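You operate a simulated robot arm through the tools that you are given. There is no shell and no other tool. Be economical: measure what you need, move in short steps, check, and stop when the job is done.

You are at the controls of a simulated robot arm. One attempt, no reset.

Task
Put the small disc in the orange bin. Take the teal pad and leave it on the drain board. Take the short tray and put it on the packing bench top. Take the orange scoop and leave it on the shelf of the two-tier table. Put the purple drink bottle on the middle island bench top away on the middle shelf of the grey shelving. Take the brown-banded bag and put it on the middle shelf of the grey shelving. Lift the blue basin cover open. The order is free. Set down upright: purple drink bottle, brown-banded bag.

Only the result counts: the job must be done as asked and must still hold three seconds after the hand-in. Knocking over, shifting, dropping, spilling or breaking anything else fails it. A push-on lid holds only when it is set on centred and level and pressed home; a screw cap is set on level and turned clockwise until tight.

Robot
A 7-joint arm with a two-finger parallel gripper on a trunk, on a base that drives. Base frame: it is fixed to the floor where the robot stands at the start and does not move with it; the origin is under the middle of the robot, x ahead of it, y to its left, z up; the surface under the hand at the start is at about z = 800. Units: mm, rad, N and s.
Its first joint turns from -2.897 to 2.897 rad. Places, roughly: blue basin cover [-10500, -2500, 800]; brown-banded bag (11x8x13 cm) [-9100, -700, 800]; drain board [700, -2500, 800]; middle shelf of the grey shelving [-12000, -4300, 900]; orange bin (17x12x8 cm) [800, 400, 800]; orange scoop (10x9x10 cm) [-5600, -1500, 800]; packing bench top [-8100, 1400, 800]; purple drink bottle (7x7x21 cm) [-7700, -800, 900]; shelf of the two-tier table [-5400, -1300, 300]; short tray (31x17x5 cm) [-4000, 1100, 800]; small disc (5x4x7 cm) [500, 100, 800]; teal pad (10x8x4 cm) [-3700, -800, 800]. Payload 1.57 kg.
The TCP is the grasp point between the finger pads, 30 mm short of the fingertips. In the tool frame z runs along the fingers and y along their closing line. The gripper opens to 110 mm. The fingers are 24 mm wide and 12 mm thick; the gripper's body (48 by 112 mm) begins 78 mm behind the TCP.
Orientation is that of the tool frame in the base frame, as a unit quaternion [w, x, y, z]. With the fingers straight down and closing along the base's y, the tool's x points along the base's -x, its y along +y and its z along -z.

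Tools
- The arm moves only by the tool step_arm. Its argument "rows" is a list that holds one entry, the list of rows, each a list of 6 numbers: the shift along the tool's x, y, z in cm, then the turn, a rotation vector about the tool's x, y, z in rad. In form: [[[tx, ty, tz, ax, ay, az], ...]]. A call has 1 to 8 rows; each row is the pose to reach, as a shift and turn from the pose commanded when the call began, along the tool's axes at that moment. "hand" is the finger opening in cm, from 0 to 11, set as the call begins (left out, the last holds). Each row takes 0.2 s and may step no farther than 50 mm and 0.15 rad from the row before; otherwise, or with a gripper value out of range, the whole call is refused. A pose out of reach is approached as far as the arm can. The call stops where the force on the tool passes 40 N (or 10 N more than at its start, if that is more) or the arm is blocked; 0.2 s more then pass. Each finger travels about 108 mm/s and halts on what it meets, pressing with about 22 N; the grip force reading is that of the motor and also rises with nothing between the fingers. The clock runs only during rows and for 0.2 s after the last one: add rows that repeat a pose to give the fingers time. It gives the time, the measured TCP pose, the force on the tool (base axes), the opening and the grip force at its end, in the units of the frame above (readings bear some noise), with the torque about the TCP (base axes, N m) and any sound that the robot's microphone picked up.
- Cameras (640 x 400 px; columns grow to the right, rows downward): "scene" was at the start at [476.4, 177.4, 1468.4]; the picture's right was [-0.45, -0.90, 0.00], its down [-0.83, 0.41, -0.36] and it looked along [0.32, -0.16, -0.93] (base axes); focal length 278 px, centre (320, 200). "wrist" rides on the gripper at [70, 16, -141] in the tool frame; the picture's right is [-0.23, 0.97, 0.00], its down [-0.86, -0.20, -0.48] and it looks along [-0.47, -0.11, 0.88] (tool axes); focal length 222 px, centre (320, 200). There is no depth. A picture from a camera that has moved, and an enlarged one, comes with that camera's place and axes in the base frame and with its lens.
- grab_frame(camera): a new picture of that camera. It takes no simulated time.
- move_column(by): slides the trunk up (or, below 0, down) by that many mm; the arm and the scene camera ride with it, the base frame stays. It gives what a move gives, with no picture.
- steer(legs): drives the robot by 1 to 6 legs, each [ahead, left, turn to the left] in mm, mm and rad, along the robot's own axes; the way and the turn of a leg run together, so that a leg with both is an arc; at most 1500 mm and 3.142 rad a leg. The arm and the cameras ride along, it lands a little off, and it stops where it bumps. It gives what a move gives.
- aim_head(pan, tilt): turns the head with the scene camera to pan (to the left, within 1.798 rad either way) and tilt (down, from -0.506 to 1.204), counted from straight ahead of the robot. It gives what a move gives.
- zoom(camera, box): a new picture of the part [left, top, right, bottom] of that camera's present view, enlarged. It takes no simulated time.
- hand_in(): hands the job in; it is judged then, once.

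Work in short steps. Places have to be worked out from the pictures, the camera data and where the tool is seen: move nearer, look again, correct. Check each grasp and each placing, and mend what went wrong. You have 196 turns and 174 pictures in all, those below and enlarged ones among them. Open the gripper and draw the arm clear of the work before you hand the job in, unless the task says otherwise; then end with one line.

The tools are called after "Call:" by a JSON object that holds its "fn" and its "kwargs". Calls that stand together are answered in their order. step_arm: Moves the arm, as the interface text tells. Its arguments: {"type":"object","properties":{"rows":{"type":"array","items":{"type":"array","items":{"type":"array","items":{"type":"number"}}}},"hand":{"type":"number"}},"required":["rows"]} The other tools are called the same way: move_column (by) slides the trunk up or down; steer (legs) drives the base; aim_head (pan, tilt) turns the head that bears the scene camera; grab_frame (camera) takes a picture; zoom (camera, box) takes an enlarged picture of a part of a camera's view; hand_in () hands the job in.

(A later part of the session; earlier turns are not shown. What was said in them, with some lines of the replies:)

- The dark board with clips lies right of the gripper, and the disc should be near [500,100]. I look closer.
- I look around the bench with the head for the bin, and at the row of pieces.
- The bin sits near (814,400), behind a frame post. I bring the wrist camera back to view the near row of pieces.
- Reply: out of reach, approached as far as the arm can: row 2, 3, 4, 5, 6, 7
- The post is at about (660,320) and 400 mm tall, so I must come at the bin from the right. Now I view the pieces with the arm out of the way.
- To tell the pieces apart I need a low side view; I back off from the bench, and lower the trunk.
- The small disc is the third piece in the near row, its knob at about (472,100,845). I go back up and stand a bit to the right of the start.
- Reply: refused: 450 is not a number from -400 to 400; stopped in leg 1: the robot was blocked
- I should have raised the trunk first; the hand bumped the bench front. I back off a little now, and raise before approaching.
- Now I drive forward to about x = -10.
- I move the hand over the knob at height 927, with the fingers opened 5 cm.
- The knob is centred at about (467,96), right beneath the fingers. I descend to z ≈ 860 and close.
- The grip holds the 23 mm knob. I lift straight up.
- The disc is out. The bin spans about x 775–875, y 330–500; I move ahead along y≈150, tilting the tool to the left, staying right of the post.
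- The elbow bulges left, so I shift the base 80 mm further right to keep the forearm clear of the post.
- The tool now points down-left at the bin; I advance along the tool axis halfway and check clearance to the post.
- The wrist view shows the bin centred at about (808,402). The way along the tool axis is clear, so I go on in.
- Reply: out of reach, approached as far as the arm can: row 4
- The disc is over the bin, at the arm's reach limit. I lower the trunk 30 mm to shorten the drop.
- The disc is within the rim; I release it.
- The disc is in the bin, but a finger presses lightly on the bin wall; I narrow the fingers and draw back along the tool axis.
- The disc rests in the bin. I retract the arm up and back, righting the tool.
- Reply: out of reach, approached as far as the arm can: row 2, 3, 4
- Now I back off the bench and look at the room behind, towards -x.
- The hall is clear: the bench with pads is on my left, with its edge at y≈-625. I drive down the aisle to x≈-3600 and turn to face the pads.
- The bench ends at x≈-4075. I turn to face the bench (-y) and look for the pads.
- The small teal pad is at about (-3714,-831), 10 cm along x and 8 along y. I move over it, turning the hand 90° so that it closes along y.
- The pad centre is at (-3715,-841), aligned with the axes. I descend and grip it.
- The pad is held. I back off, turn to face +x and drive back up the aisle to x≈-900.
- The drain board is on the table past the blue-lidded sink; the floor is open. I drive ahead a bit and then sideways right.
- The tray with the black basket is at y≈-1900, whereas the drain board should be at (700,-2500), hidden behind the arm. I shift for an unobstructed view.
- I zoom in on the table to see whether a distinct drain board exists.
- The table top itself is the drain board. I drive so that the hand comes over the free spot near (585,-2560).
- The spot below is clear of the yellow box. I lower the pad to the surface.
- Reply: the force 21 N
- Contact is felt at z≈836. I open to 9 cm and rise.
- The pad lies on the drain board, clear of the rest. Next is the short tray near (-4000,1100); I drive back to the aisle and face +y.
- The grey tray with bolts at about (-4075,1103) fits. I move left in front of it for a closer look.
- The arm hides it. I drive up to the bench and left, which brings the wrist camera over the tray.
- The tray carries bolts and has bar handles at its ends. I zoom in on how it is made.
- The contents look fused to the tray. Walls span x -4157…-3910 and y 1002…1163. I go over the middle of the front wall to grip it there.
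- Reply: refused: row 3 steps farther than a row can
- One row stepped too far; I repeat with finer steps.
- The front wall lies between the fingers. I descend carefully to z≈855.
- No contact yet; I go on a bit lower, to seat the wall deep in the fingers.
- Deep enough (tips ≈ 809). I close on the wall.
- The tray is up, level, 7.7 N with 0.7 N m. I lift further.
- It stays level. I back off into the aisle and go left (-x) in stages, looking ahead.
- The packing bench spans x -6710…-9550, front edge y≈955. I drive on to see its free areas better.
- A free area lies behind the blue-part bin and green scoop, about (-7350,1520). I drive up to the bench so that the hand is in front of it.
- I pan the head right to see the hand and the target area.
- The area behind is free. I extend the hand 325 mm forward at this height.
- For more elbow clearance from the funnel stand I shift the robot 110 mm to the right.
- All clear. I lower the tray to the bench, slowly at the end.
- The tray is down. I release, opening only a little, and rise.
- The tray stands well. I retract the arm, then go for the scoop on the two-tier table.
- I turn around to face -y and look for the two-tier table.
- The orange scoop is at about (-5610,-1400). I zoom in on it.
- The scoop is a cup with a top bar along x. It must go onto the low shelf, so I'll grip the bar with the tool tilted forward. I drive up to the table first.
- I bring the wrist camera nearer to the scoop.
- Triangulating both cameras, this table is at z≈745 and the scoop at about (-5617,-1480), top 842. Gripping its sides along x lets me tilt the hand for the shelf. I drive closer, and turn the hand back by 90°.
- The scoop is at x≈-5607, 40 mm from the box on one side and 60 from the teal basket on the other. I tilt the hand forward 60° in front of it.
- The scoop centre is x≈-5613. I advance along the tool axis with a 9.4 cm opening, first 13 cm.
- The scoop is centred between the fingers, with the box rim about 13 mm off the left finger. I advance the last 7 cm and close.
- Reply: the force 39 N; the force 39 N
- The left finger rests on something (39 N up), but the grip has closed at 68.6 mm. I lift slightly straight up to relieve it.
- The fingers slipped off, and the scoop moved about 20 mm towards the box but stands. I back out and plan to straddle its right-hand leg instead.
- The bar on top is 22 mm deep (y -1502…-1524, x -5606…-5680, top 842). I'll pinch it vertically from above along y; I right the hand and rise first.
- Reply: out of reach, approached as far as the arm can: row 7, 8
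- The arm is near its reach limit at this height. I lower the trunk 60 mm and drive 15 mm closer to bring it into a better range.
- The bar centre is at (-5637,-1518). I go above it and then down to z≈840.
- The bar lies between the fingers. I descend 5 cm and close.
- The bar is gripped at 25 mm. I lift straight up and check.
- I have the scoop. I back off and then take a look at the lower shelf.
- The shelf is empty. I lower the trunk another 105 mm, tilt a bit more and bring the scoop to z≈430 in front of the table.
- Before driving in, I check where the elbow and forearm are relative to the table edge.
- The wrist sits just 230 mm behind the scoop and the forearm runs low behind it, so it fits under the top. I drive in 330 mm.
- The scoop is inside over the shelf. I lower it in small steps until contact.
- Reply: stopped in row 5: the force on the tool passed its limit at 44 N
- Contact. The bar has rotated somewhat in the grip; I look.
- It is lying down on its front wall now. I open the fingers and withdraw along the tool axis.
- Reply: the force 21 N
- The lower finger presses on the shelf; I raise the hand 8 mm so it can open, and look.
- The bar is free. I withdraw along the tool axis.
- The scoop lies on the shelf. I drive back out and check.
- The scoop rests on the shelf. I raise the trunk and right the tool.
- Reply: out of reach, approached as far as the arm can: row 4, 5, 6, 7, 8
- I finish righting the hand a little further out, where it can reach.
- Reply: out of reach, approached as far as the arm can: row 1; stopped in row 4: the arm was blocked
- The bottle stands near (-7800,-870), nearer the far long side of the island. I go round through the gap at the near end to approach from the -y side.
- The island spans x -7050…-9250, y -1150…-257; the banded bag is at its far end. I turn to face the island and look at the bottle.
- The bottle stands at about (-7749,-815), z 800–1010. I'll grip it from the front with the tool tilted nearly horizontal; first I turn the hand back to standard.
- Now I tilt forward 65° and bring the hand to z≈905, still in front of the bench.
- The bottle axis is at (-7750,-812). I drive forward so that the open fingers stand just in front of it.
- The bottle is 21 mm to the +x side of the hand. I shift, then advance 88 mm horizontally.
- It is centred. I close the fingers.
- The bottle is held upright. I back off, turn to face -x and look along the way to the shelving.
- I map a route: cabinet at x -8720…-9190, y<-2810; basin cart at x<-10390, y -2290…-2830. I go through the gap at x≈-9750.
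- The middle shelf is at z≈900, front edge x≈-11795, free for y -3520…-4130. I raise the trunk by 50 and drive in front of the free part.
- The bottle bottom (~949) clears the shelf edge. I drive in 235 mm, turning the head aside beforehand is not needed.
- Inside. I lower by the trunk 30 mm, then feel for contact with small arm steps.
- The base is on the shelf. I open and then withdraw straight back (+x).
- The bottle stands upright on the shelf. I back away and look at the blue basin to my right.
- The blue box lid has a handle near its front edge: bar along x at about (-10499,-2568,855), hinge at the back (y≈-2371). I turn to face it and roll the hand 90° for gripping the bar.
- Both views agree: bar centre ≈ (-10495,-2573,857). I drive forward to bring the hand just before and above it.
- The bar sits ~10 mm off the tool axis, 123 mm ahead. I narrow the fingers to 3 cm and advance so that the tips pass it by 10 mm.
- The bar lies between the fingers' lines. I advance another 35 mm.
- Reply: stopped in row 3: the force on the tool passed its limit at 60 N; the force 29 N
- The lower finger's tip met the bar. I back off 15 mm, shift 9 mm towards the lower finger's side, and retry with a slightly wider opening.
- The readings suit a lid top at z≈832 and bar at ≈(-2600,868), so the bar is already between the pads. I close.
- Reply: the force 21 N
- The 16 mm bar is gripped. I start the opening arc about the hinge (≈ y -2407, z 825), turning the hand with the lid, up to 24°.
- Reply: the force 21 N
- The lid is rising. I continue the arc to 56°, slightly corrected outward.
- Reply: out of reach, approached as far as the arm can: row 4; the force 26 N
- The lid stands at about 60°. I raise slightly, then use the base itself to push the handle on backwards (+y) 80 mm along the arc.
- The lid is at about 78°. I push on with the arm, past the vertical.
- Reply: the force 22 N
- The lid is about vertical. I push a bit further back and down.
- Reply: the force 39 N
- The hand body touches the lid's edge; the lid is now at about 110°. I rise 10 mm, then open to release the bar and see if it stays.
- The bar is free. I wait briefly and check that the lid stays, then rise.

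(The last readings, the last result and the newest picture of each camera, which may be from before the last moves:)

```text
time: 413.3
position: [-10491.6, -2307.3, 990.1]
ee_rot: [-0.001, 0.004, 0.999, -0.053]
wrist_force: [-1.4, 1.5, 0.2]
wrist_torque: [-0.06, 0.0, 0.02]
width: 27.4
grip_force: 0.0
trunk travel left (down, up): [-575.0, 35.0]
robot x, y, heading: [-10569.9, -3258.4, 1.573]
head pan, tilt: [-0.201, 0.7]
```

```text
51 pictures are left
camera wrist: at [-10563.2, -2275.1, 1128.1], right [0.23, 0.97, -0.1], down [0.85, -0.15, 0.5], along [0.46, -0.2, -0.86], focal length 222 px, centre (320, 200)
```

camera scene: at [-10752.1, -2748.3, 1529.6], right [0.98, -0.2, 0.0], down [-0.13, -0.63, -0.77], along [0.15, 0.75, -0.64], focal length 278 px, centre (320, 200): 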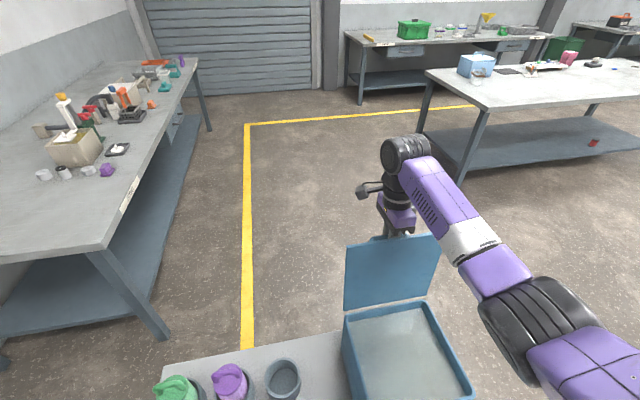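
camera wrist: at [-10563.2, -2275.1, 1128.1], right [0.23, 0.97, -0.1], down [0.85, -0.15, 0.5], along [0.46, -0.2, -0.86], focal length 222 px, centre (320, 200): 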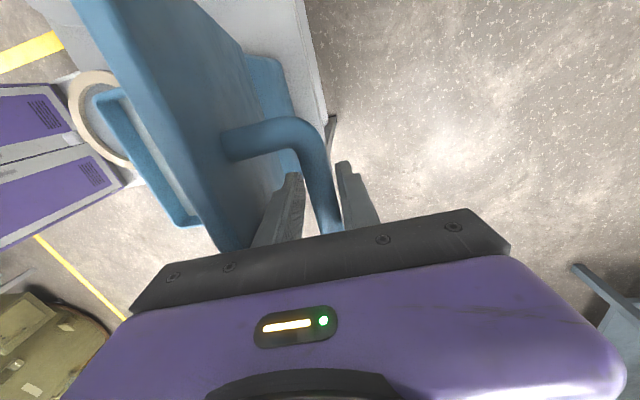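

It stays. I withdraw upward and look again.

Call:
{"fn": "step_arm", "kwargs": {"rows": [[[0, 0, -2, 0, 0, 0], [0, 0, -4, 0, 0, 0], [0, 0, -7, 0, 0, 0], [0, 0, -10, 0, 0, 0], [0, 0, -13, 0, 0, 0]]]}}

Call:
{"fn": "grab_frame", "kwargs": {"camera": "wrist"}}

Call:
{"fn": "grab_frame", "kwargs": {"camera": "scene"}}

```text
time: 414.5
position: [-10493.9, -2293.2, 1119.1]
ee_rot: [-0.001, 0.004, 0.999, -0.054]
wrist_force: [-0.7, 0.2, -0.4]
wrist_torque: [0.0, -0.01, 0.01]
width: 28.2
grip_force: 0.1
trunk travel left (down, up): [-575.0, 35.0]
robot x, y, heading: [-10571.4, -3258.2, 1.575]
head pan, tilt: [-0.201, 0.7]
```

```text
50 pictures are left
camera wrist: at [-10563.6, -2261.4, 1256.9], right [0.23, 0.97, -0.1], down [0.85, -0.15, 0.5], along [0.46, -0.21, -0.86], focal length 222 px, centre (320, 200)
```

wrist: 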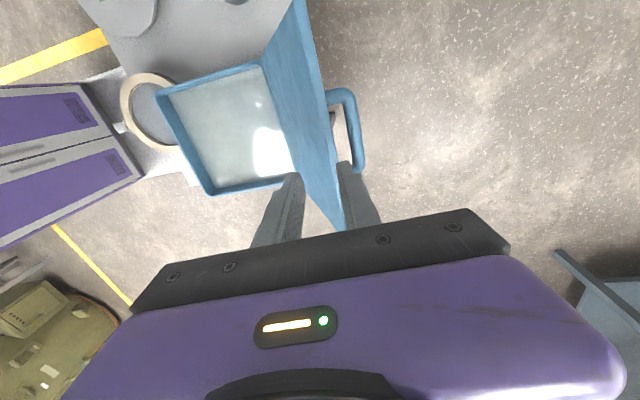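

```text
49 pictures are left
camera scene: at [-10752.3, -2747.8, 1529.3], right [0.98, -0.2, 0.0], down [-0.13, -0.63, -0.76], along [0.15, 0.75, -0.64], focal length 278 px, centre (320, 200)
```

scene: 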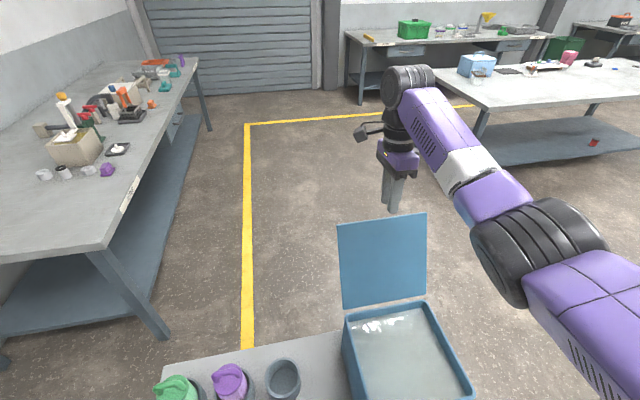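

The lid stays open. I raise the trunk a bit more and back away over it.

Call:
{"fn": "move_column", "kwargs": {"by": 33}}

Call:
{"fn": "steer", "kwargs": {"legs": [[-550, 0, 0]]}}

Call:
{"fn": "grab_frame", "kwargs": {"camera": "scene"}}

```text
time: 415.3
position: [-10492.1, -2292.8, 1151.0]
ee_rot: [-0.001, 0.004, 0.999, -0.053]
wrist_force: [0.3, -0.6, 0.4]
wrist_torque: [0.01, -0.02, 0.01]
width: 28.1
grip_force: 0.1
trunk travel left (down, up): [-608.0, 2.0]
robot x, y, heading: [-10568.0, -3259.3, 1.578]
head pan, tilt: [-0.201, 0.7]
```

```text
time: 418.5
position: [-10491.8, -2847.1, 1149.9]
ee_rot: [-0.001, 0.004, 0.999, -0.053]
wrist_force: [-0.4, 0.0, -0.1]
wrist_torque: [-0.02, 0.02, -0.02]
width: 28.2
grip_force: 0.1
trunk travel left (down, up): [-608.0, 2.0]
robot x, y, heading: [-10562.2, -3817.1, 1.576]
head pan, tilt: [-0.201, 0.7]
```

```text
48 pictures are left
camera scene: at [-10751.0, -3303.2, 1562.3], right [0.98, -0.2, 0.0], down [-0.13, -0.63, -0.76], along [0.15, 0.75, -0.64], focal length 278 px, centre (320, 200)
```

scene: 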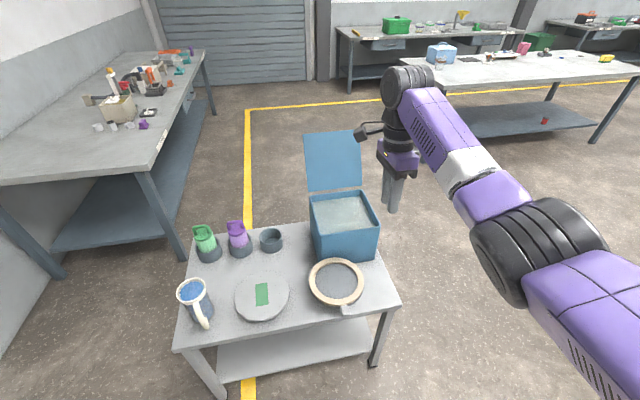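

The lid holds open and nothing else moved. Now the bag: I first retract the arm and bring the hand back to the standard roll.

Call:
{"fn": "step_arm", "kwargs": {"rows": [[[0, -3.7, 0, 0, 0, -0.14], [0, -7.4, 0, 0, 0, -0.28], [0, -11.1, 0, 0, 0, -0.42], [0, -14.8, 0, 0, 0, -0.56], [0, -18.5, 0, 0, 0, -0.7], [0, -22.2, 0.5, 0, 0, -0.84], [0, -25.9, 1, 0, 0, -0.98], [0, -28, 1.5, 0, 0, -1.12]]]}}

Call:
{"fn": "step_arm", "kwargs": {"rows": [[[0, 0, 1, 0, 0, -0.15], [0, 0, 2, 0, 0, -0.3], [0, 0, 3, 0, 0, -0.45]]]}}

Call:
{"fn": "step_arm", "kwargs": {"rows": [[[0, 0, 1, 0, -0.14, 0], [0, 0, 2, 0, -0.28, 0], [0, 0, 3, 0, -0.42, 0], [0, 0, 4, 0, -0.56, 0], [0, 0, 6, 0, -0.7, 0], [0, 0, 8, 0, -0.84, 0], [0, 0, 10, 0, -0.98, 0], [0, 0, 12, 0, -1.12, 0]]]}}

```text
time: 420.3
position: [-10493.7, -3128.0, 1165.0]
ee_rot: [-0.029, -0.528, 0.847, -0.045]
wrist_force: [0.2, 0.1, 0.6]
wrist_torque: [-0.02, 0.0, 0.06]
width: 27.8
grip_force: 0.1
trunk travel left (down, up): [-608.0, 2.0]
robot x, y, heading: [-10564.6, -3816.0, 1.568]
head pan, tilt: [-0.201, 0.7]
```

```text
time: 421.1
position: [-10493.8, -3131.5, 1136.5]
ee_rot: [-0.038, -0.704, 0.708, -0.037]
wrist_force: [0.8, -0.3, -0.2]
wrist_torque: [-0.03, -0.02, 0.01]
width: 28.0
grip_force: 0.0
trunk travel left (down, up): [-608.0, 2.0]
robot x, y, heading: [-10565.9, -3812.2, 1.571]
head pan, tilt: [-0.201, 0.7]
```

```text
time: 422.9
position: [-10493.5, -3144.3, 1015.6]
ee_rot: [0.344, -0.616, 0.62, 0.343]
wrist_force: [-1.0, 0.1, 0.0]
wrist_torque: [-0.01, 0.0, -0.01]
width: 28.2
grip_force: 0.1
trunk travel left (down, up): [-608.0, 2.0]
robot x, y, heading: [-10564.3, -3816.4, 1.578]
head pan, tilt: [-0.201, 0.7]
```

I drive around to the island's far (-x) end.

Call:
{"fn": "steer", "kwargs": {"legs": [[0, -780, 0], [1500, 0, 0], [1400, 0, 0], [0, 0, -1.575]]}}

Call:
{"fn": "aim_head", "kwargs": {"pan": -0.2, "tilt": 0.7}}

Call:
{"fn": "grab_frame", "kwargs": {"camera": "scene"}}

```text
time: 444.5
position: [-9151.9, -980.8, 1016.9]
ee_rot: [0.486, 0.004, 0.874, -0.002]
wrist_force: [-0.1, 0.4, 0.3]
wrist_torque: [-0.02, -0.01, 0.04]
width: 28.0
grip_force: 0.0
trunk travel left (down, up): [-608.0, 2.0]
robot x, y, heading: [-9827.3, -909.5, 0.001]
head pan, tilt: [-0.201, 0.7]
```

```text
time: 445.1
position: [-9153.1, -981.5, 1017.4]
ee_rot: [0.485, 0.003, 0.874, -0.001]
wrist_force: [0.1, 0.3, 0.8]
wrist_torque: [-0.01, -0.04, -0.02]
width: 28.2
grip_force: 0.0
trunk travel left (down, up): [-608.0, 2.0]
robot x, y, heading: [-9822.2, -912.1, 0.003]
head pan, tilt: [-0.201, 0.7]
```

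```text
47 pictures are left
camera scene: at [-9314.8, -722.8, 1562.4], right [-0.2, -0.98, 0.0], down [-0.63, 0.13, -0.76], along [0.75, -0.15, -0.64], focal length 278 px, centre (320, 200)
```

scene: 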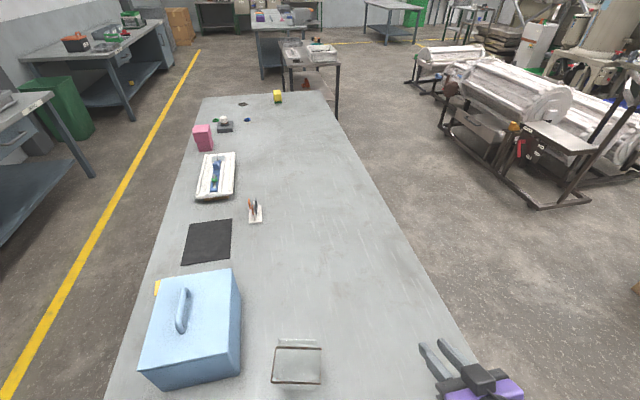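

Call:
{"fn": "zoom", "kwargs": {"camera": "scene", "box": [230, 310, 374, 400]}}

Call:
{"fn": "grab_frame", "kwargs": {"camera": "wrist"}}

```text
4.44 times, centred on (302, 355) of scene
camera zoom: at [-9314.8, -722.8, 1562.4], right [-0.2, -0.98, 0.0], down [-0.63, 0.13, -0.76], along [0.75, -0.15, -0.64], focal length 1236 px, centre (400, -489)
```

zoom: 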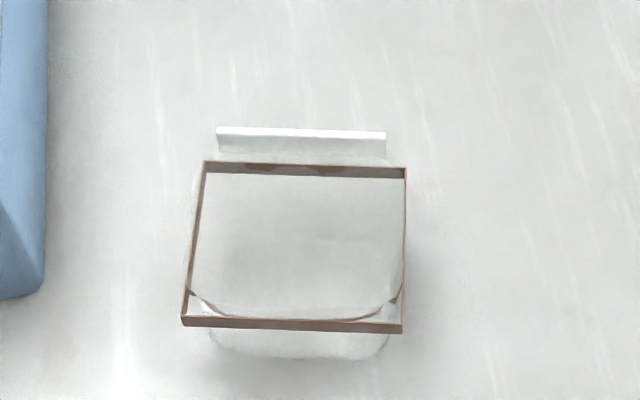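

```text
45 pictures are left
camera wrist: at [-9310.6, -963.8, 1031.9], right [0.13, 0.97, 0.19], down [0.04, -0.2, 0.98], along [0.99, -0.12, -0.07], focal length 222 px, centre (320, 200)
```

wrist: 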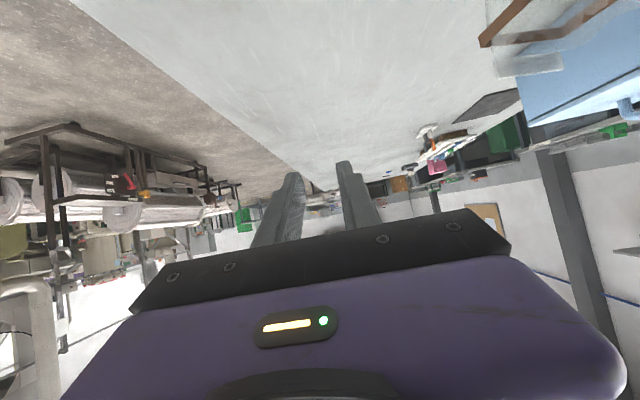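

The bag is an open clear tote with a brown rim, about 11 cm along y, 8 along x, turned ~14°, centre ≈(-9071,-719). I need to approach from the -y side; I drive there.

Call:
{"fn": "steer", "kwargs": {"legs": [[0, -830, 0], [0, 0, 1.567], [0, -680, 0]]}}

Call:
{"fn": "aim_head", "kwargs": {"pan": 0.0, "tilt": 0.7}}

Call:
{"fn": "grab_frame", "kwargs": {"camera": "scene"}}

```text
time: 456.8
position: [-9075.8, -1072.5, 1017.6]
ee_rot: [0.344, -0.617, 0.62, 0.343]
wrist_force: [1.0, 0.1, -0.4]
wrist_torque: [-0.01, -0.01, 0.01]
width: 28.2
grip_force: 0.2
trunk travel left (down, up): [-608.0, 2.0]
robot x, y, heading: [-9145.1, -1746.8, 1.579]
head pan, tilt: [-0.201, 0.7]
```

```text
time: 457.5
position: [-9076.3, -1073.1, 1016.9]
ee_rot: [0.343, -0.617, 0.619, 0.344]
wrist_force: [-0.3, -0.2, 0.4]
wrist_torque: [0.04, -0.01, -0.01]
width: 28.4
grip_force: 0.0
trunk travel left (down, up): [-608.0, 2.0]
robot x, y, heading: [-9143.2, -1750.3, 1.579]
head pan, tilt: [0.0, 0.7]
```

```text
44 pictures are left
camera scene: at [-9348.9, -1232.3, 1562.4], right [1.0, 0.01, 0.0], down [0.0, -0.64, -0.76], along [0.0, 0.76, -0.64], focal length 278 px, centre (320, 200)
```

scene: 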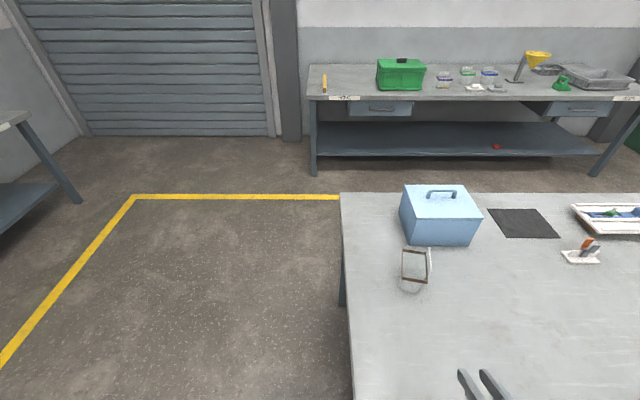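

Call:
{"fn": "zoom", "kwargs": {"camera": "scene", "box": [370, 220, 482, 290]}}

Call:
{"fn": "grab_frame", "kwargs": {"camera": "wrist"}}

```text
5.71 times, centred on (426, 255) of scene
camera zoom: at [-9348.9, -1232.3, 1562.4], right [1.0, 0.01, 0.0], down [0.0, -0.64, -0.76], along [0.0, 0.76, -0.64], focal length 1589 px, centre (-286, -114)
```

zoom: 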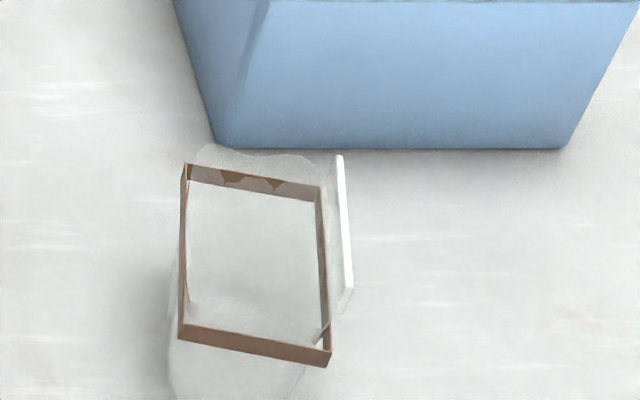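

```text
42 pictures are left
camera wrist: at [-9094.0, -1230.5, 1031.9], right [-0.97, 0.12, 0.19], down [0.2, 0.05, 0.98], along [0.11, 0.99, -0.07], focal length 222 px, centre (320, 200)
```

wrist: 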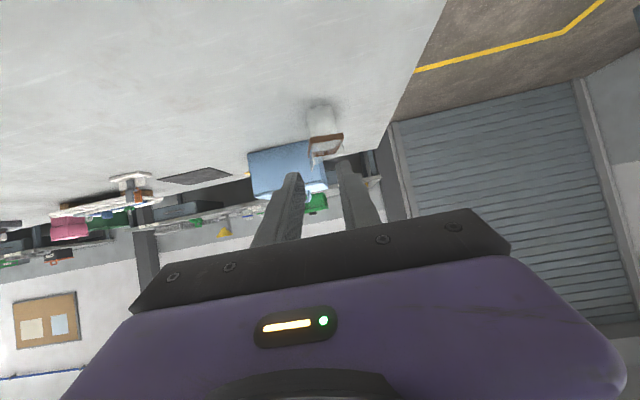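

Both views agree: rim at z≈890, about 70×110 mm, centre (-9070,-727), long axis 14° clockwise of +y. I yaw the hand to match and lower it to z≈850 in front.

Call:
{"fn": "step_arm", "kwargs": {"rows": [[[2.2, 0.5, 1.6, 0.035, 0, 0.022], [4.5, 1, 3.2, 0.07, 0, 0.044], [6.8, 1.4, 4.8, 0.105, 0, 0.066], [9, 1.8, 6.4, 0.14, 0, 0.088], [11.3, 2.3, 8, 0.175, 0, 0.11], [13.6, 2.8, 9.7, 0.212, 0, 0.1325]]], "hand": 9.8}}

Call:
{"fn": "step_arm", "kwargs": {"rows": [[[0, 0, 0, 0, -0.06, 0], [0, 0, 0, 0, -0.12, 0], [0, 0, 0, 0, -0.12, 0]]]}}

Call:
{"fn": "steer", "kwargs": {"legs": [[190, 0, -0.008]]}}

Call:
{"fn": "grab_frame", "kwargs": {"camera": "wrist"}}

Call:
{"fn": "grab_frame", "kwargs": {"camera": "scene"}}

```text
time: 458.9
position: [-9099.8, -1025.8, 877.5]
ee_rot: [0.383, -0.537, 0.69, 0.299]
wrist_force: [0.2, 0.7, 0.1]
wrist_torque: [-0.01, 0.07, 0.03]
width: 98.1
grip_force: 0.1
out of reach, approached as far as the arm can: row 1, 2, 3, 4, 5, 6
trunk travel left (down, up): [-608.0, 2.0]
robot x, y, heading: [-9149.1, -1745.9, 1.581]
head pan, tilt: [0.0, 0.7]
```

```text
time: 459.7
position: [-9097.6, -1016.3, 888.8]
ee_rot: [0.424, -0.516, 0.667, 0.329]
wrist_force: [-0.1, -0.2, 0.6]
wrist_torque: [0.0, 0.0, 0.04]
width: 98.2
grip_force: 0.0
out of reach, approached as far as the arm can: row 2, 3
trunk travel left (down, up): [-608.0, 2.0]
robot x, y, heading: [-9150.5, -1748.9, 1.581]
head pan, tilt: [0.0, 0.7]
```

```text
time: 461.2
position: [-9091.0, -825.1, 887.5]
ee_rot: [0.425, -0.513, 0.67, 0.327]
wrist_force: [0.2, 0.2, 0.4]
wrist_torque: [-0.02, -0.01, -0.02]
width: 98.0
grip_force: 0.1
trunk travel left (down, up): [-608.0, 2.0]
robot x, y, heading: [-9147.6, -1552.6, 1.566]
head pan, tilt: [0.0, 0.7]
```

```text
41 pictures are left
camera wrist: at [-9148.5, -973.9, 883.9], right [-0.92, 0.35, 0.21], down [0.18, -0.12, 0.98], along [0.36, 0.93, 0.05], focal length 222 px, centre (320, 200)
```

wrist: 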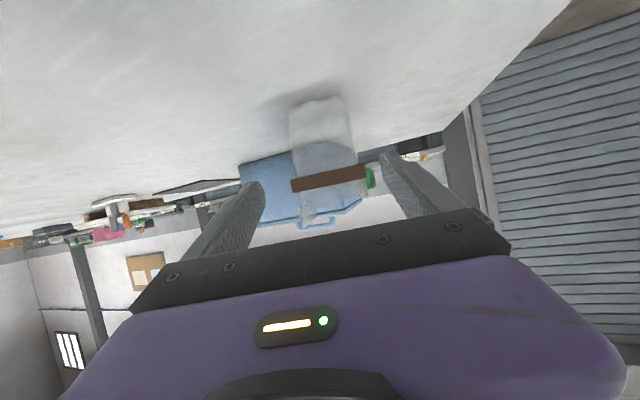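

```text
40 pictures are left
camera scene: at [-9344.4, -1039.8, 1562.4], right [1.0, 0.0, 0.0], down [0.0, -0.64, -0.77], along [0.0, 0.77, -0.64], focal length 278 px, centre (320, 200)
```

scene: 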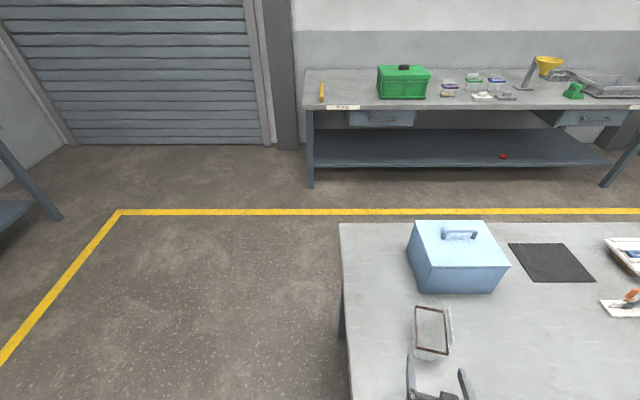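

The hand is aligned but 38 mm too high at this trunk setting; I lower the trunk 38 mm.

Call:
{"fn": "move_column", "kwargs": {"by": -38}}

Call:
{"fn": "grab_frame", "kwargs": {"camera": "wrist"}}

```text
time: 462.1
position: [-9092.1, -826.5, 849.8]
ee_rot: [0.425, -0.514, 0.67, 0.327]
wrist_force: [0.9, 0.4, 0.1]
wrist_torque: [0.05, -0.01, 0.01]
width: 98.2
grip_force: 0.2
trunk travel left (down, up): [-570.0, 40.0]
robot x, y, heading: [-9146.4, -1554.7, 1.566]
head pan, tilt: [0.0, 0.7]
```

```text
39 pictures are left
camera wrist: at [-9148.5, -973.8, 845.8], right [-0.92, 0.35, 0.21], down [0.18, -0.12, 0.98], along [0.36, 0.93, 0.05], focal length 222 px, centre (320, 200)
```

wrist: 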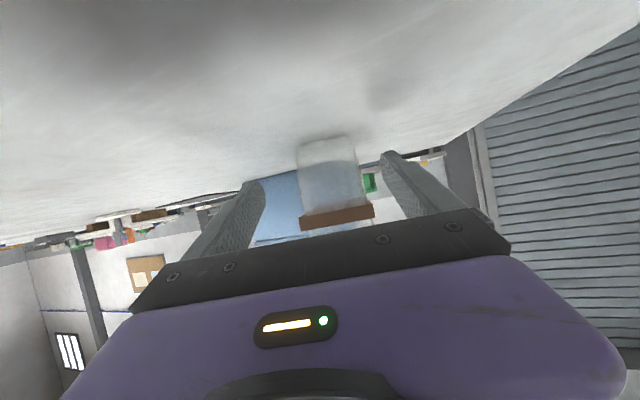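

I shift 6 mm left and advance 97 mm horizontally around the bag.

Call:
{"fn": "step_arm", "kwargs": {"rows": [[[0, 0.6, 0, 0, 0, 0], [-1.1, 0.6, 2.3, 0, 0, 0], [-2.2, 0.6, 4.6, 0, 0, 0], [-3.3, 0.6, 7, 0, 0, 0], [-4.1, 0.6, 8.8, 0, 0, 0], [-4.1, 0.6, 8.8, 0, 0, 0]]]}}

Call:
{"fn": "grab_frame", "kwargs": {"camera": "wrist"}}

Call:
{"fn": "zoom", "kwargs": {"camera": "scene", "box": [370, 280, 530, 380]}}

```text
time: 463.5
position: [-9071.2, -730.4, 850.1]
ee_rot: [0.425, -0.513, 0.67, 0.327]
wrist_force: [0.2, -0.1, 0.1]
wrist_torque: [-0.01, -0.02, 0.01]
width: 98.1
grip_force: 0.1
trunk travel left (down, up): [-570.0, 40.0]
robot x, y, heading: [-9147.4, -1552.3, 1.565]
head pan, tilt: [0.0, 0.7]
```

```text
38 pictures are left
camera wrist: at [-9128.9, -878.9, 845.4], right [-0.92, 0.35, 0.21], down [0.18, -0.12, 0.98], along [0.36, 0.93, 0.05], focal length 222 px, centre (320, 200)
```

wrist: 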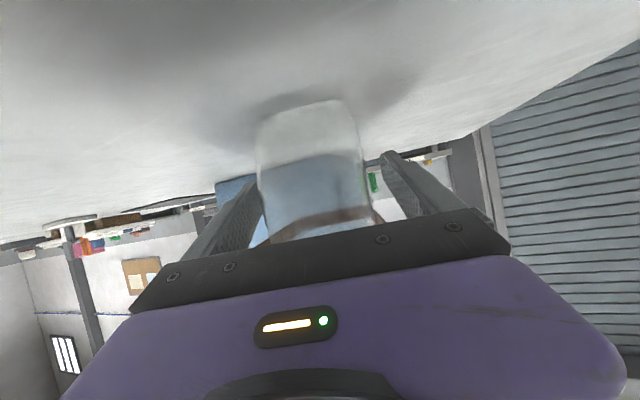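

```text
4.00 times, centred on (450, 330) of scene
camera zoom: at [-9344.4, -1039.6, 1524.3], right [1.0, 0.0, 0.0], down [0.0, -0.64, -0.76], along [0.0, 0.76, -0.64], focal length 1112 px, centre (-200, -320)
```

zoom: 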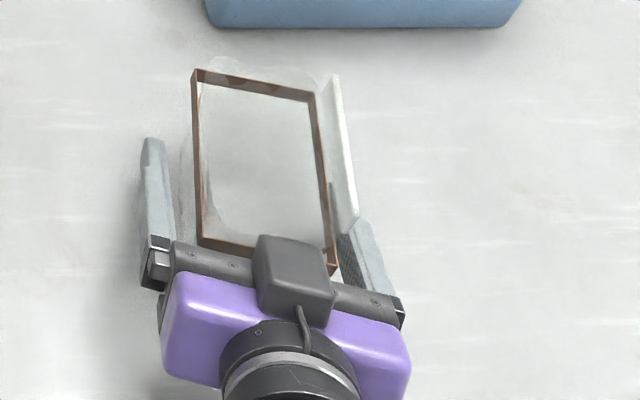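

The bag lies between the fingers. I close gently and check.

Call:
{"fn": "step_arm", "kwargs": {"rows": [[[0, 0, 0, 0, 0, 0], [0, 0, 0, 0, 0, 0], [0, 0, 0, 0, 0, 0]]], "hand": 0}}

Call:
{"fn": "grab_frame", "kwargs": {"camera": "wrist"}}

```text
time: 464.3
position: [-9071.6, -731.3, 849.3]
ee_rot: [0.426, -0.512, 0.67, 0.327]
wrist_force: [-0.4, 0.5, 0.4]
wrist_torque: [0.02, -0.02, 0.08]
width: 72.6
grip_force: 21.6
trunk travel left (down, up): [-570.0, 40.0]
robot x, y, heading: [-9144.9, -1553.7, 1.564]
head pan, tilt: [0.0, 0.7]
```

```text
36 pictures are left
camera wrist: at [-9129.0, -879.2, 845.4], right [-0.92, 0.35, 0.21], down [0.18, -0.12, 0.98], along [0.36, 0.93, 0.05], focal length 222 px, centre (320, 200)
```

wrist: 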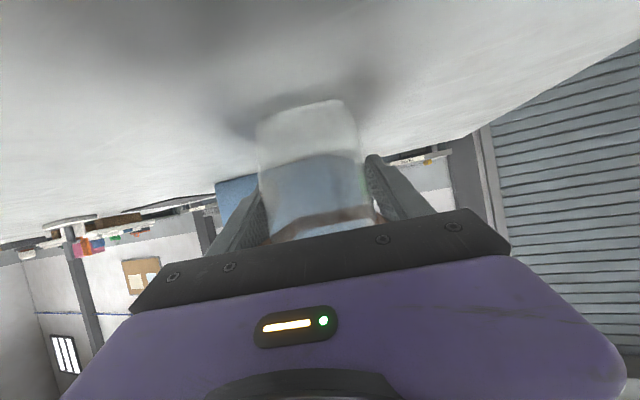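

Gripped at 72.6 mm. I lift straight up 100 mm slowly.

Call:
{"fn": "step_arm", "kwargs": {"rows": [[[-0.9, 0, -0.42, 0, 0, 0], [-1.8, 0, -0.85, 0, 0, 0], [-3.6, 0, -1.7, 0, 0, 0], [-5.4, 0, -2.55, 0, 0, 0], [-7.2, 0, -3.4, 0, 0, 0], [-9, 0, -4.2, 0, 0, 0], [-10.5, 0, -4.9, 0, 0, 0]]]}}

Call:
{"fn": "move_column", "kwargs": {"by": 38}}

Call:
{"fn": "grab_frame", "kwargs": {"camera": "scene"}}

Call:
{"fn": "grab_frame", "kwargs": {"camera": "wrist"}}

```text
time: 465.9
position: [-9071.8, -730.2, 966.7]
ee_rot: [0.425, -0.514, 0.67, 0.327]
wrist_force: [0.5, -0.2, -0.6]
wrist_torque: [0.02, 0.0, 0.01]
width: 72.6
grip_force: 22.4
trunk travel left (down, up): [-570.0, 40.0]
robot x, y, heading: [-9144.6, -1554.6, 1.57]
head pan, tilt: [0.0, 0.7]
```

```text
time: 466.7
position: [-9070.9, -730.0, 1004.3]
ee_rot: [0.426, -0.512, 0.671, 0.326]
wrist_force: [0.8, -0.3, 0.3]
wrist_torque: [-0.01, 0.03, -0.03]
width: 72.8
grip_force: 21.6
trunk travel left (down, up): [-608.0, 2.0]
robot x, y, heading: [-9145.0, -1550.6, 1.565]
head pan, tilt: [0.0, 0.7]
```

```text
35 pictures are left
camera scene: at [-9344.4, -1039.6, 1562.3], right [1.0, 0.0, 0.0], down [0.0, -0.64, -0.76], along [0.0, 0.76, -0.64], focal length 278 px, centre (320, 200)
```

scene: 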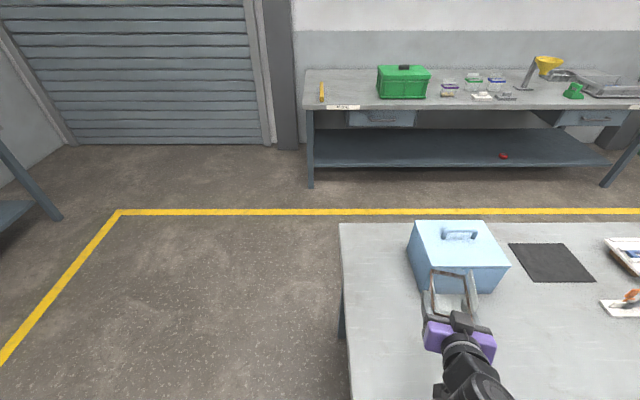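

```text
34 pictures are left
camera wrist: at [-9129.0, -878.9, 1000.5], right [-0.92, 0.35, 0.21], down [0.18, -0.12, 0.98], along [0.36, 0.93, 0.05], focal length 222 px, centre (320, 200)
```

wrist: 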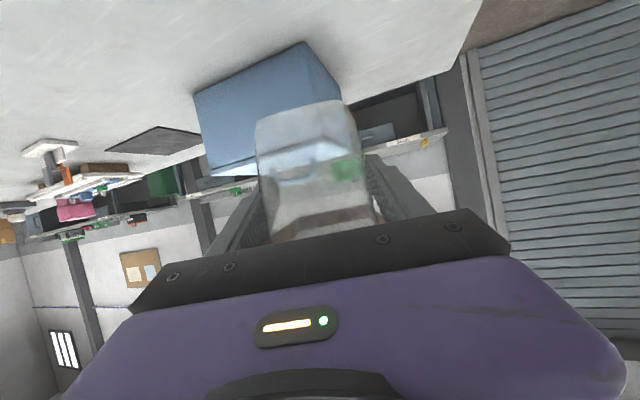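

The bag is held level and is light. I drive the known route back to the shelving.

Call:
{"fn": "steer", "kwargs": {"legs": [[-350, 0, 0], [0, 0, 1.571], [250, 0, 0], [0, 0, 1.571], [0, -380, 0]]}}

Call:
{"fn": "steer", "kwargs": {"legs": [[1450, 0, 0], [0, 0, -1.571]]}}

Call:
{"fn": "grab_frame", "kwargs": {"camera": "wrist"}}

```text
time: 480.0
position: [-9855.8, -2727.4, 1004.2]
ee_rot: [0.326, 0.671, 0.512, -0.426]
wrist_force: [0.2, -0.1, 0.0]
wrist_torque: [0.01, -0.02, -0.01]
width: 72.5
grip_force: 21.9
trunk travel left (down, up): [-608.0, 2.0]
robot x, y, heading: [-9779.9, -1905.2, -1.578]
head pan, tilt: [0.0, 0.7]
```

```text
time: 491.1
position: [-10623.8, -3274.8, 1004.1]
ee_rot: [-0.073, 0.836, -0.116, -0.531]
wrist_force: [0.0, 1.0, -1.7]
wrist_torque: [0.03, 0.01, -0.01]
width: 72.8
grip_force: 22.4
trunk travel left (down, up): [-608.0, 2.0]
robot x, y, heading: [-9795.6, -3359.3, 3.13]
head pan, tilt: [0.0, 0.7]
```

```text
33 pictures are left
camera wrist: at [-10476.7, -3333.0, 1000.5], right [-0.36, -0.91, 0.21], down [0.12, 0.17, 0.98], along [-0.93, 0.37, 0.05], focal length 222 px, centre (320, 200)
```

wrist: 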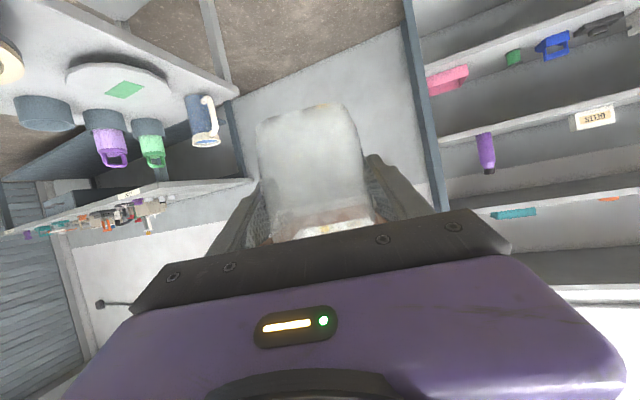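

The bottle is seen standing on its shelf. I straighten the hand's yaw here, then drive to a place left of the bottle, stopping short of the shelf.

Call:
{"fn": "step_arm", "kwargs": {"rows": [[[0, 0, 0, -0.057, 0, -0.0265], [0, 0, 0, -0.114, 0, -0.053], [0, 0, 0, -0.17, 0, -0.08], [0, 0, 0, -0.227, 0, -0.106]]]}}

Call:
{"fn": "steer", "kwargs": {"legs": [[0, 675, 0.012], [1000, 0, 0]]}}

Call:
{"fn": "aim_head", "kwargs": {"pan": -0.1, "tilt": 0.75}}

Call:
{"fn": "grab_frame", "kwargs": {"camera": "scene"}}

Call:
{"fn": "grab_frame", "kwargs": {"camera": "wrist"}}

```text
time: 492.1
position: [-10622.7, -3275.1, 1003.6]
ee_rot: [-0.006, 0.843, -0.012, -0.537]
wrist_force: [-0.2, 0.0, -0.2]
wrist_torque: [-0.04, -0.03, -0.03]
width: 72.8
grip_force: 21.6
trunk travel left (down, up): [-608.0, 2.0]
robot x, y, heading: [-9799.6, -3360.8, 3.124]
head pan, tilt: [0.0, 0.7]
```

```text
time: 500.6
position: [-11630.4, -3953.4, 1004.4]
ee_rot: [-0.002, 0.844, -0.005, -0.537]
wrist_force: [0.1, -0.4, -1.1]
wrist_torque: [0.02, -0.03, -0.01]
width: 72.7
grip_force: 22.1
trunk travel left (down, up): [-608.0, 2.0]
robot x, y, heading: [-10810.5, -4025.9, 3.139]
head pan, tilt: [0.0, 0.7]
```

```text
time: 501.2
position: [-11631.3, -3952.1, 1004.0]
ee_rot: [-0.003, 0.844, -0.007, -0.537]
wrist_force: [-0.1, -0.8, -0.5]
wrist_torque: [0.0, 0.0, 0.01]
width: 72.6
grip_force: 21.9
trunk travel left (down, up): [-608.0, 2.0]
robot x, y, heading: [-10808.2, -4026.8, 3.138]
head pan, tilt: [-0.099, 0.75]
```

```text
32 pictures are left
camera scene: at [-11317.9, -4215.3, 1558.1], right [0.1, 0.99, 0.0], down [0.68, -0.07, -0.73], along [-0.73, 0.07, -0.68], focal length 278 px, centre (320, 200)
```

scene: 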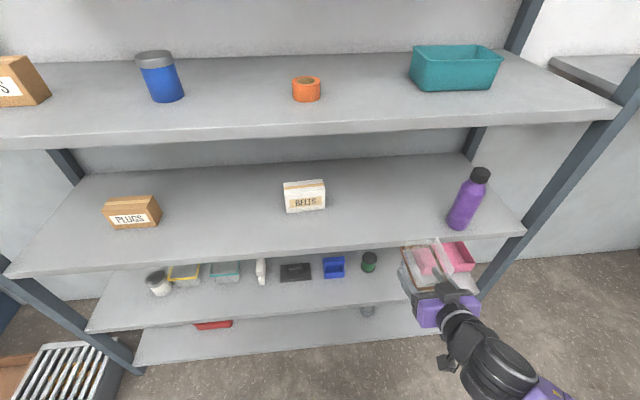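

```text
31 pictures are left
camera wrist: at [-11474.6, -3971.8, 1000.4], right [-0.11, -0.97, 0.21], down [0.07, 0.2, 0.98], along [-0.99, 0.12, 0.05], focal length 222 px, centre (320, 200)
```

wrist: 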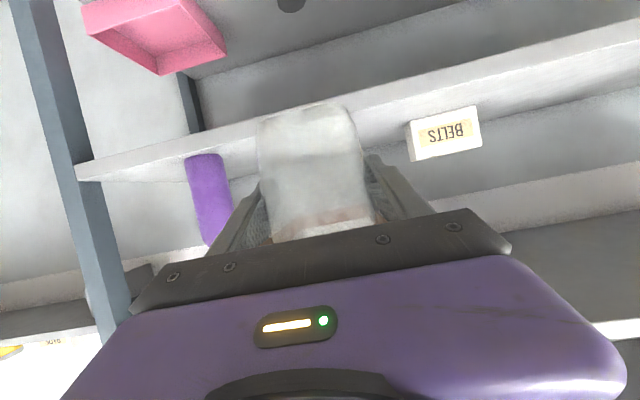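

Clear gap between the BELTS box and the bottle. I drive in 250 mm.

Call:
{"fn": "steer", "kwargs": {"legs": [[250, 0, 0]]}}

Call:
{"fn": "move_column", "kwargs": {"by": -44}}

Call:
{"fn": "grab_frame", "kwargs": {"camera": "wrist"}}

```text
time: 503.1
position: [-11882.8, -3954.1, 1004.8]
ee_rot: [-0.003, 0.843, -0.006, -0.537]
wrist_force: [0.3, -0.3, -0.9]
wrist_torque: [0.0, -0.01, 0.03]
width: 72.5
grip_force: 21.8
trunk travel left (down, up): [-608.0, 2.0]
robot x, y, heading: [-11057.6, -4027.2, 3.143]
head pan, tilt: [-0.099, 0.75]
```

```text
time: 503.9
position: [-11882.4, -3953.1, 960.3]
ee_rot: [-0.002, 0.843, -0.005, -0.537]
wrist_force: [-0.2, 0.9, -1.8]
wrist_torque: [-0.03, -0.05, -0.02]
width: 72.4
grip_force: 22.1
trunk travel left (down, up): [-564.0, 46.0]
robot x, y, heading: [-11059.2, -4027.4, 3.138]
head pan, tilt: [-0.099, 0.75]
```

```text
30 pictures are left
camera wrist: at [-11726.0, -3971.5, 956.4], right [-0.11, -0.97, 0.21], down [0.07, 0.2, 0.98], along [-0.99, 0.12, 0.05], focal length 222 px, centre (320, 200)
```

wrist: 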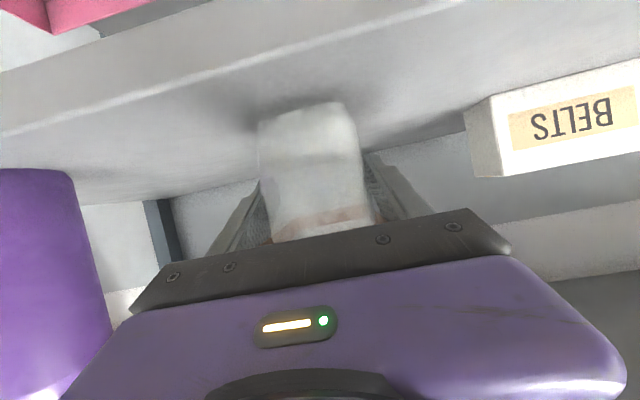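

I lower the last centimetre in 2 mm steps until contact.

Call:
{"fn": "step_arm", "kwargs": {"rows": [[[0.18, 0, 0.085, 0, 0, 0], [0.36, 0, 0.17, 0, 0, 0], [0.54, 0, 0.25, 0, 0, 0], [0.72, 0, 0.34, 0, 0, 0]]]}}

Call:
{"fn": "step_arm", "kwargs": {"rows": [[[0.1, 0, 0.045, 0, 0, 0], [0.2, 0, 0.09, 0, 0, 0], [0.27, 0, 0.13, 0, 0, 0]]]}}

```text
time: 504.9
position: [-11881.9, -3953.5, 953.3]
ee_rot: [-0.003, 0.844, -0.006, -0.536]
wrist_force: [0.5, -0.3, 0.0]
wrist_torque: [-0.02, -0.02, -0.05]
width: 72.2
grip_force: 22.3
trunk travel left (down, up): [-564.0, 46.0]
robot x, y, heading: [-11060.4, -4026.1, 3.139]
head pan, tilt: [-0.099, 0.75]
```

```text
time: 505.7
position: [-11881.9, -3952.6, 950.7]
ee_rot: [-0.002, 0.843, -0.006, -0.538]
wrist_force: [0.0, -0.7, 1.4]
wrist_torque: [-0.01, 0.12, -0.03]
width: 72.6
grip_force: 22.0
trunk travel left (down, up): [-564.0, 46.0]
robot x, y, heading: [-11056.4, -4028.0, 3.141]
head pan, tilt: [-0.099, 0.75]
```

Contact begins; one more millimetre, then I release.

Call:
{"fn": "step_arm", "kwargs": {"rows": [[[0.08, 0, 0.04, 0, 0, 0], [0.13, 0, 0.06, 0, 0, 0]]]}}

Call:
{"fn": "step_arm", "kwargs": {"rows": [[[0, 0, 0, 0, 0, 0], [0, 0, 0, 0, 0, 0], [0, 0, 0, 0, 0, 0]]], "hand": 9.8}}

Call:
{"fn": "grab_frame", "kwargs": {"camera": "wrist"}}

```text
time: 506.3
position: [-11881.0, -3952.3, 950.2]
ee_rot: [-0.002, 0.843, -0.005, -0.538]
wrist_force: [1.4, -0.9, 6.7]
wrist_torque: [-0.11, 0.39, 0.0]
width: 72.7
grip_force: 22.0
trunk travel left (down, up): [-564.0, 46.0]
robot x, y, heading: [-11056.3, -4027.0, 3.141]
head pan, tilt: [-0.099, 0.75]
```

```text
time: 507.1
position: [-11882.0, -3953.5, 947.7]
ee_rot: [-0.002, 0.844, -0.006, -0.537]
wrist_force: [-0.3, 0.6, 0.2]
wrist_torque: [0.0, 0.0, 0.0]
width: 98.4
grip_force: 0.1
trunk travel left (down, up): [-564.0, 46.0]
robot x, y, heading: [-11059.8, -4025.3, 3.137]
head pan, tilt: [-0.099, 0.75]
```

```text
29 pictures are left
camera wrist: at [-11726.0, -3971.5, 944.0], right [-0.11, -0.97, 0.21], down [0.07, 0.2, 0.98], along [-0.99, 0.12, 0.05], focal length 222 px, centre (320, 200)
```

wrist: 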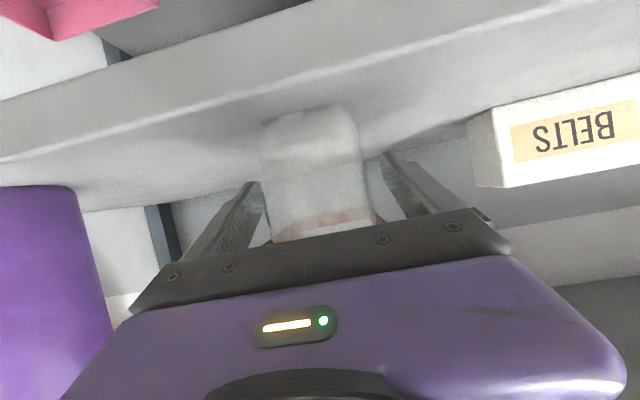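

Released. I withdraw straight back.

Call:
{"fn": "step_arm", "kwargs": {"rows": [[[0.85, 0, -1.8, 0, 0, 0], [1.7, 0, -3.6, 0, 0, 0], [2.75, 0, -5.9, 0, 0, 0], [3.8, 0, -8.2, 0, 0, 0], [5, 0, -10.9, 0, 0, 0]]]}}

Call:
{"fn": "steer", "kwargs": {"legs": [[-350, 0, 0]]}}

Call:
{"fn": "grab_frame", "kwargs": {"camera": "scene"}}

Call:
{"fn": "grab_frame", "kwargs": {"camera": "wrist"}}

```text
time: 508.3
position: [-11761.7, -3955.2, 950.1]
ee_rot: [-0.002, 0.844, -0.006, -0.536]
wrist_force: [-0.6, 0.2, -0.1]
wrist_torque: [0.0, 0.04, 0.0]
width: 97.5
grip_force: 0.0
trunk travel left (down, up): [-564.0, 46.0]
robot x, y, heading: [-11059.3, -4030.1, 3.135]
head pan, tilt: [-0.099, 0.75]
```

```text
time: 510.6
position: [-11411.3, -3956.7, 949.8]
ee_rot: [-0.001, 0.843, -0.004, -0.538]
wrist_force: [0.2, 0.9, 0.7]
wrist_torque: [0.01, 0.01, -0.01]
width: 98.2
grip_force: 0.1
trunk travel left (down, up): [-564.0, 46.0]
robot x, y, heading: [-10705.5, -4026.7, -3.136]
head pan, tilt: [-0.099, 0.75]
```

```text
28 pictures are left
camera scene: at [-11217.0, -4216.9, 1514.1], right [0.1, 1.0, 0.0], down [0.68, -0.07, -0.73], along [-0.73, 0.07, -0.68], focal length 278 px, centre (320, 200)
```

scene: 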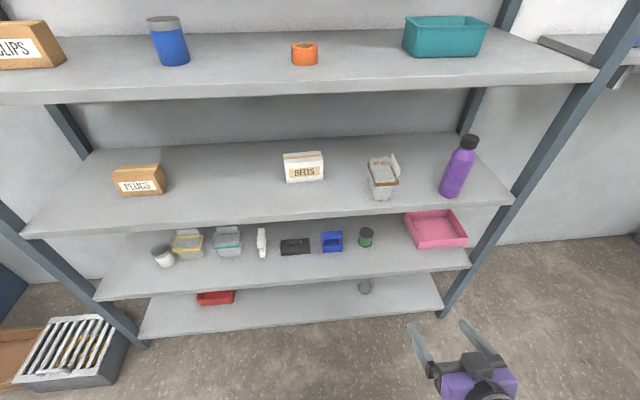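

```text
27 pictures are left
camera wrist: at [-11254.7, -3974.8, 945.8], right [-0.1, -0.97, 0.21], down [0.07, 0.2, 0.98], along [-0.99, 0.12, 0.05], focal length 222 px, centre (320, 200)
```

wrist: 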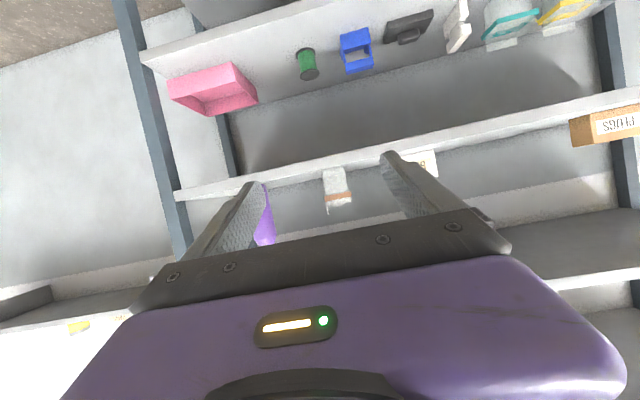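

Bottle and bag both stand upright on the middle shelf. I back away and verify that the basin lid is still open.

Call:
{"fn": "steer", "kwargs": {"legs": [[-700, 0, 0]]}}

Call:
{"fn": "aim_head", "kwargs": {"pan": -1.4, "tilt": 0.5}}

Call:
{"fn": "grab_frame", "kwargs": {"camera": "scene"}}

```text
time: 514.4
position: [-10711.6, -3955.7, 949.6]
ee_rot: [-0.002, 0.843, -0.004, -0.538]
wrist_force: [-0.1, 0.4, 0.6]
wrist_torque: [-0.03, 0.0, -0.01]
width: 98.2
grip_force: 0.1
trunk travel left (down, up): [-564.0, 46.0]
robot x, y, heading: [-10008.7, -4028.4, 3.143]
head pan, tilt: [-0.099, 0.75]
```

```text
time: 515.9
position: [-10711.6, -3955.7, 950.6]
ee_rot: [-0.001, 0.843, -0.004, -0.538]
wrist_force: [-0.7, -0.4, -0.1]
wrist_torque: [0.0, 0.01, -0.01]
width: 98.1
grip_force: 0.1
trunk travel left (down, up): [-564.0, 46.0]
robot x, y, heading: [-10005.9, -4028.3, 3.143]
head pan, tilt: [-1.4, 0.499]
```

```text
26 pictures are left
camera scene: at [-10451.6, -4134.5, 1536.1], right [0.99, 0.17, 0.0], down [0.08, -0.47, -0.88], along [-0.15, 0.87, -0.48], focal length 278 px, centre (320, 200)
```

scene: 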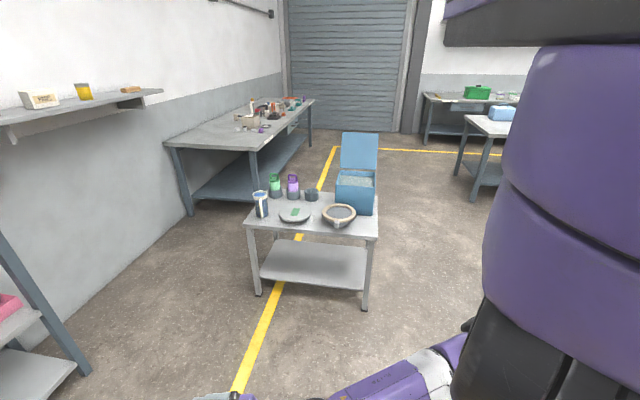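

The lid is still open, every item is placed, and the gripper is open and clear of the work. I hand in.

Call:
{"fn": "hand_in", "kwargs": {}}

```text
The job is handed in.
```

I handed the job in with all seven tasks done as far as I could see. The one doubt is the drain board: no separate board was marked, so I put the teal pad on the clear right-hand part of the steel table at the listed spot.
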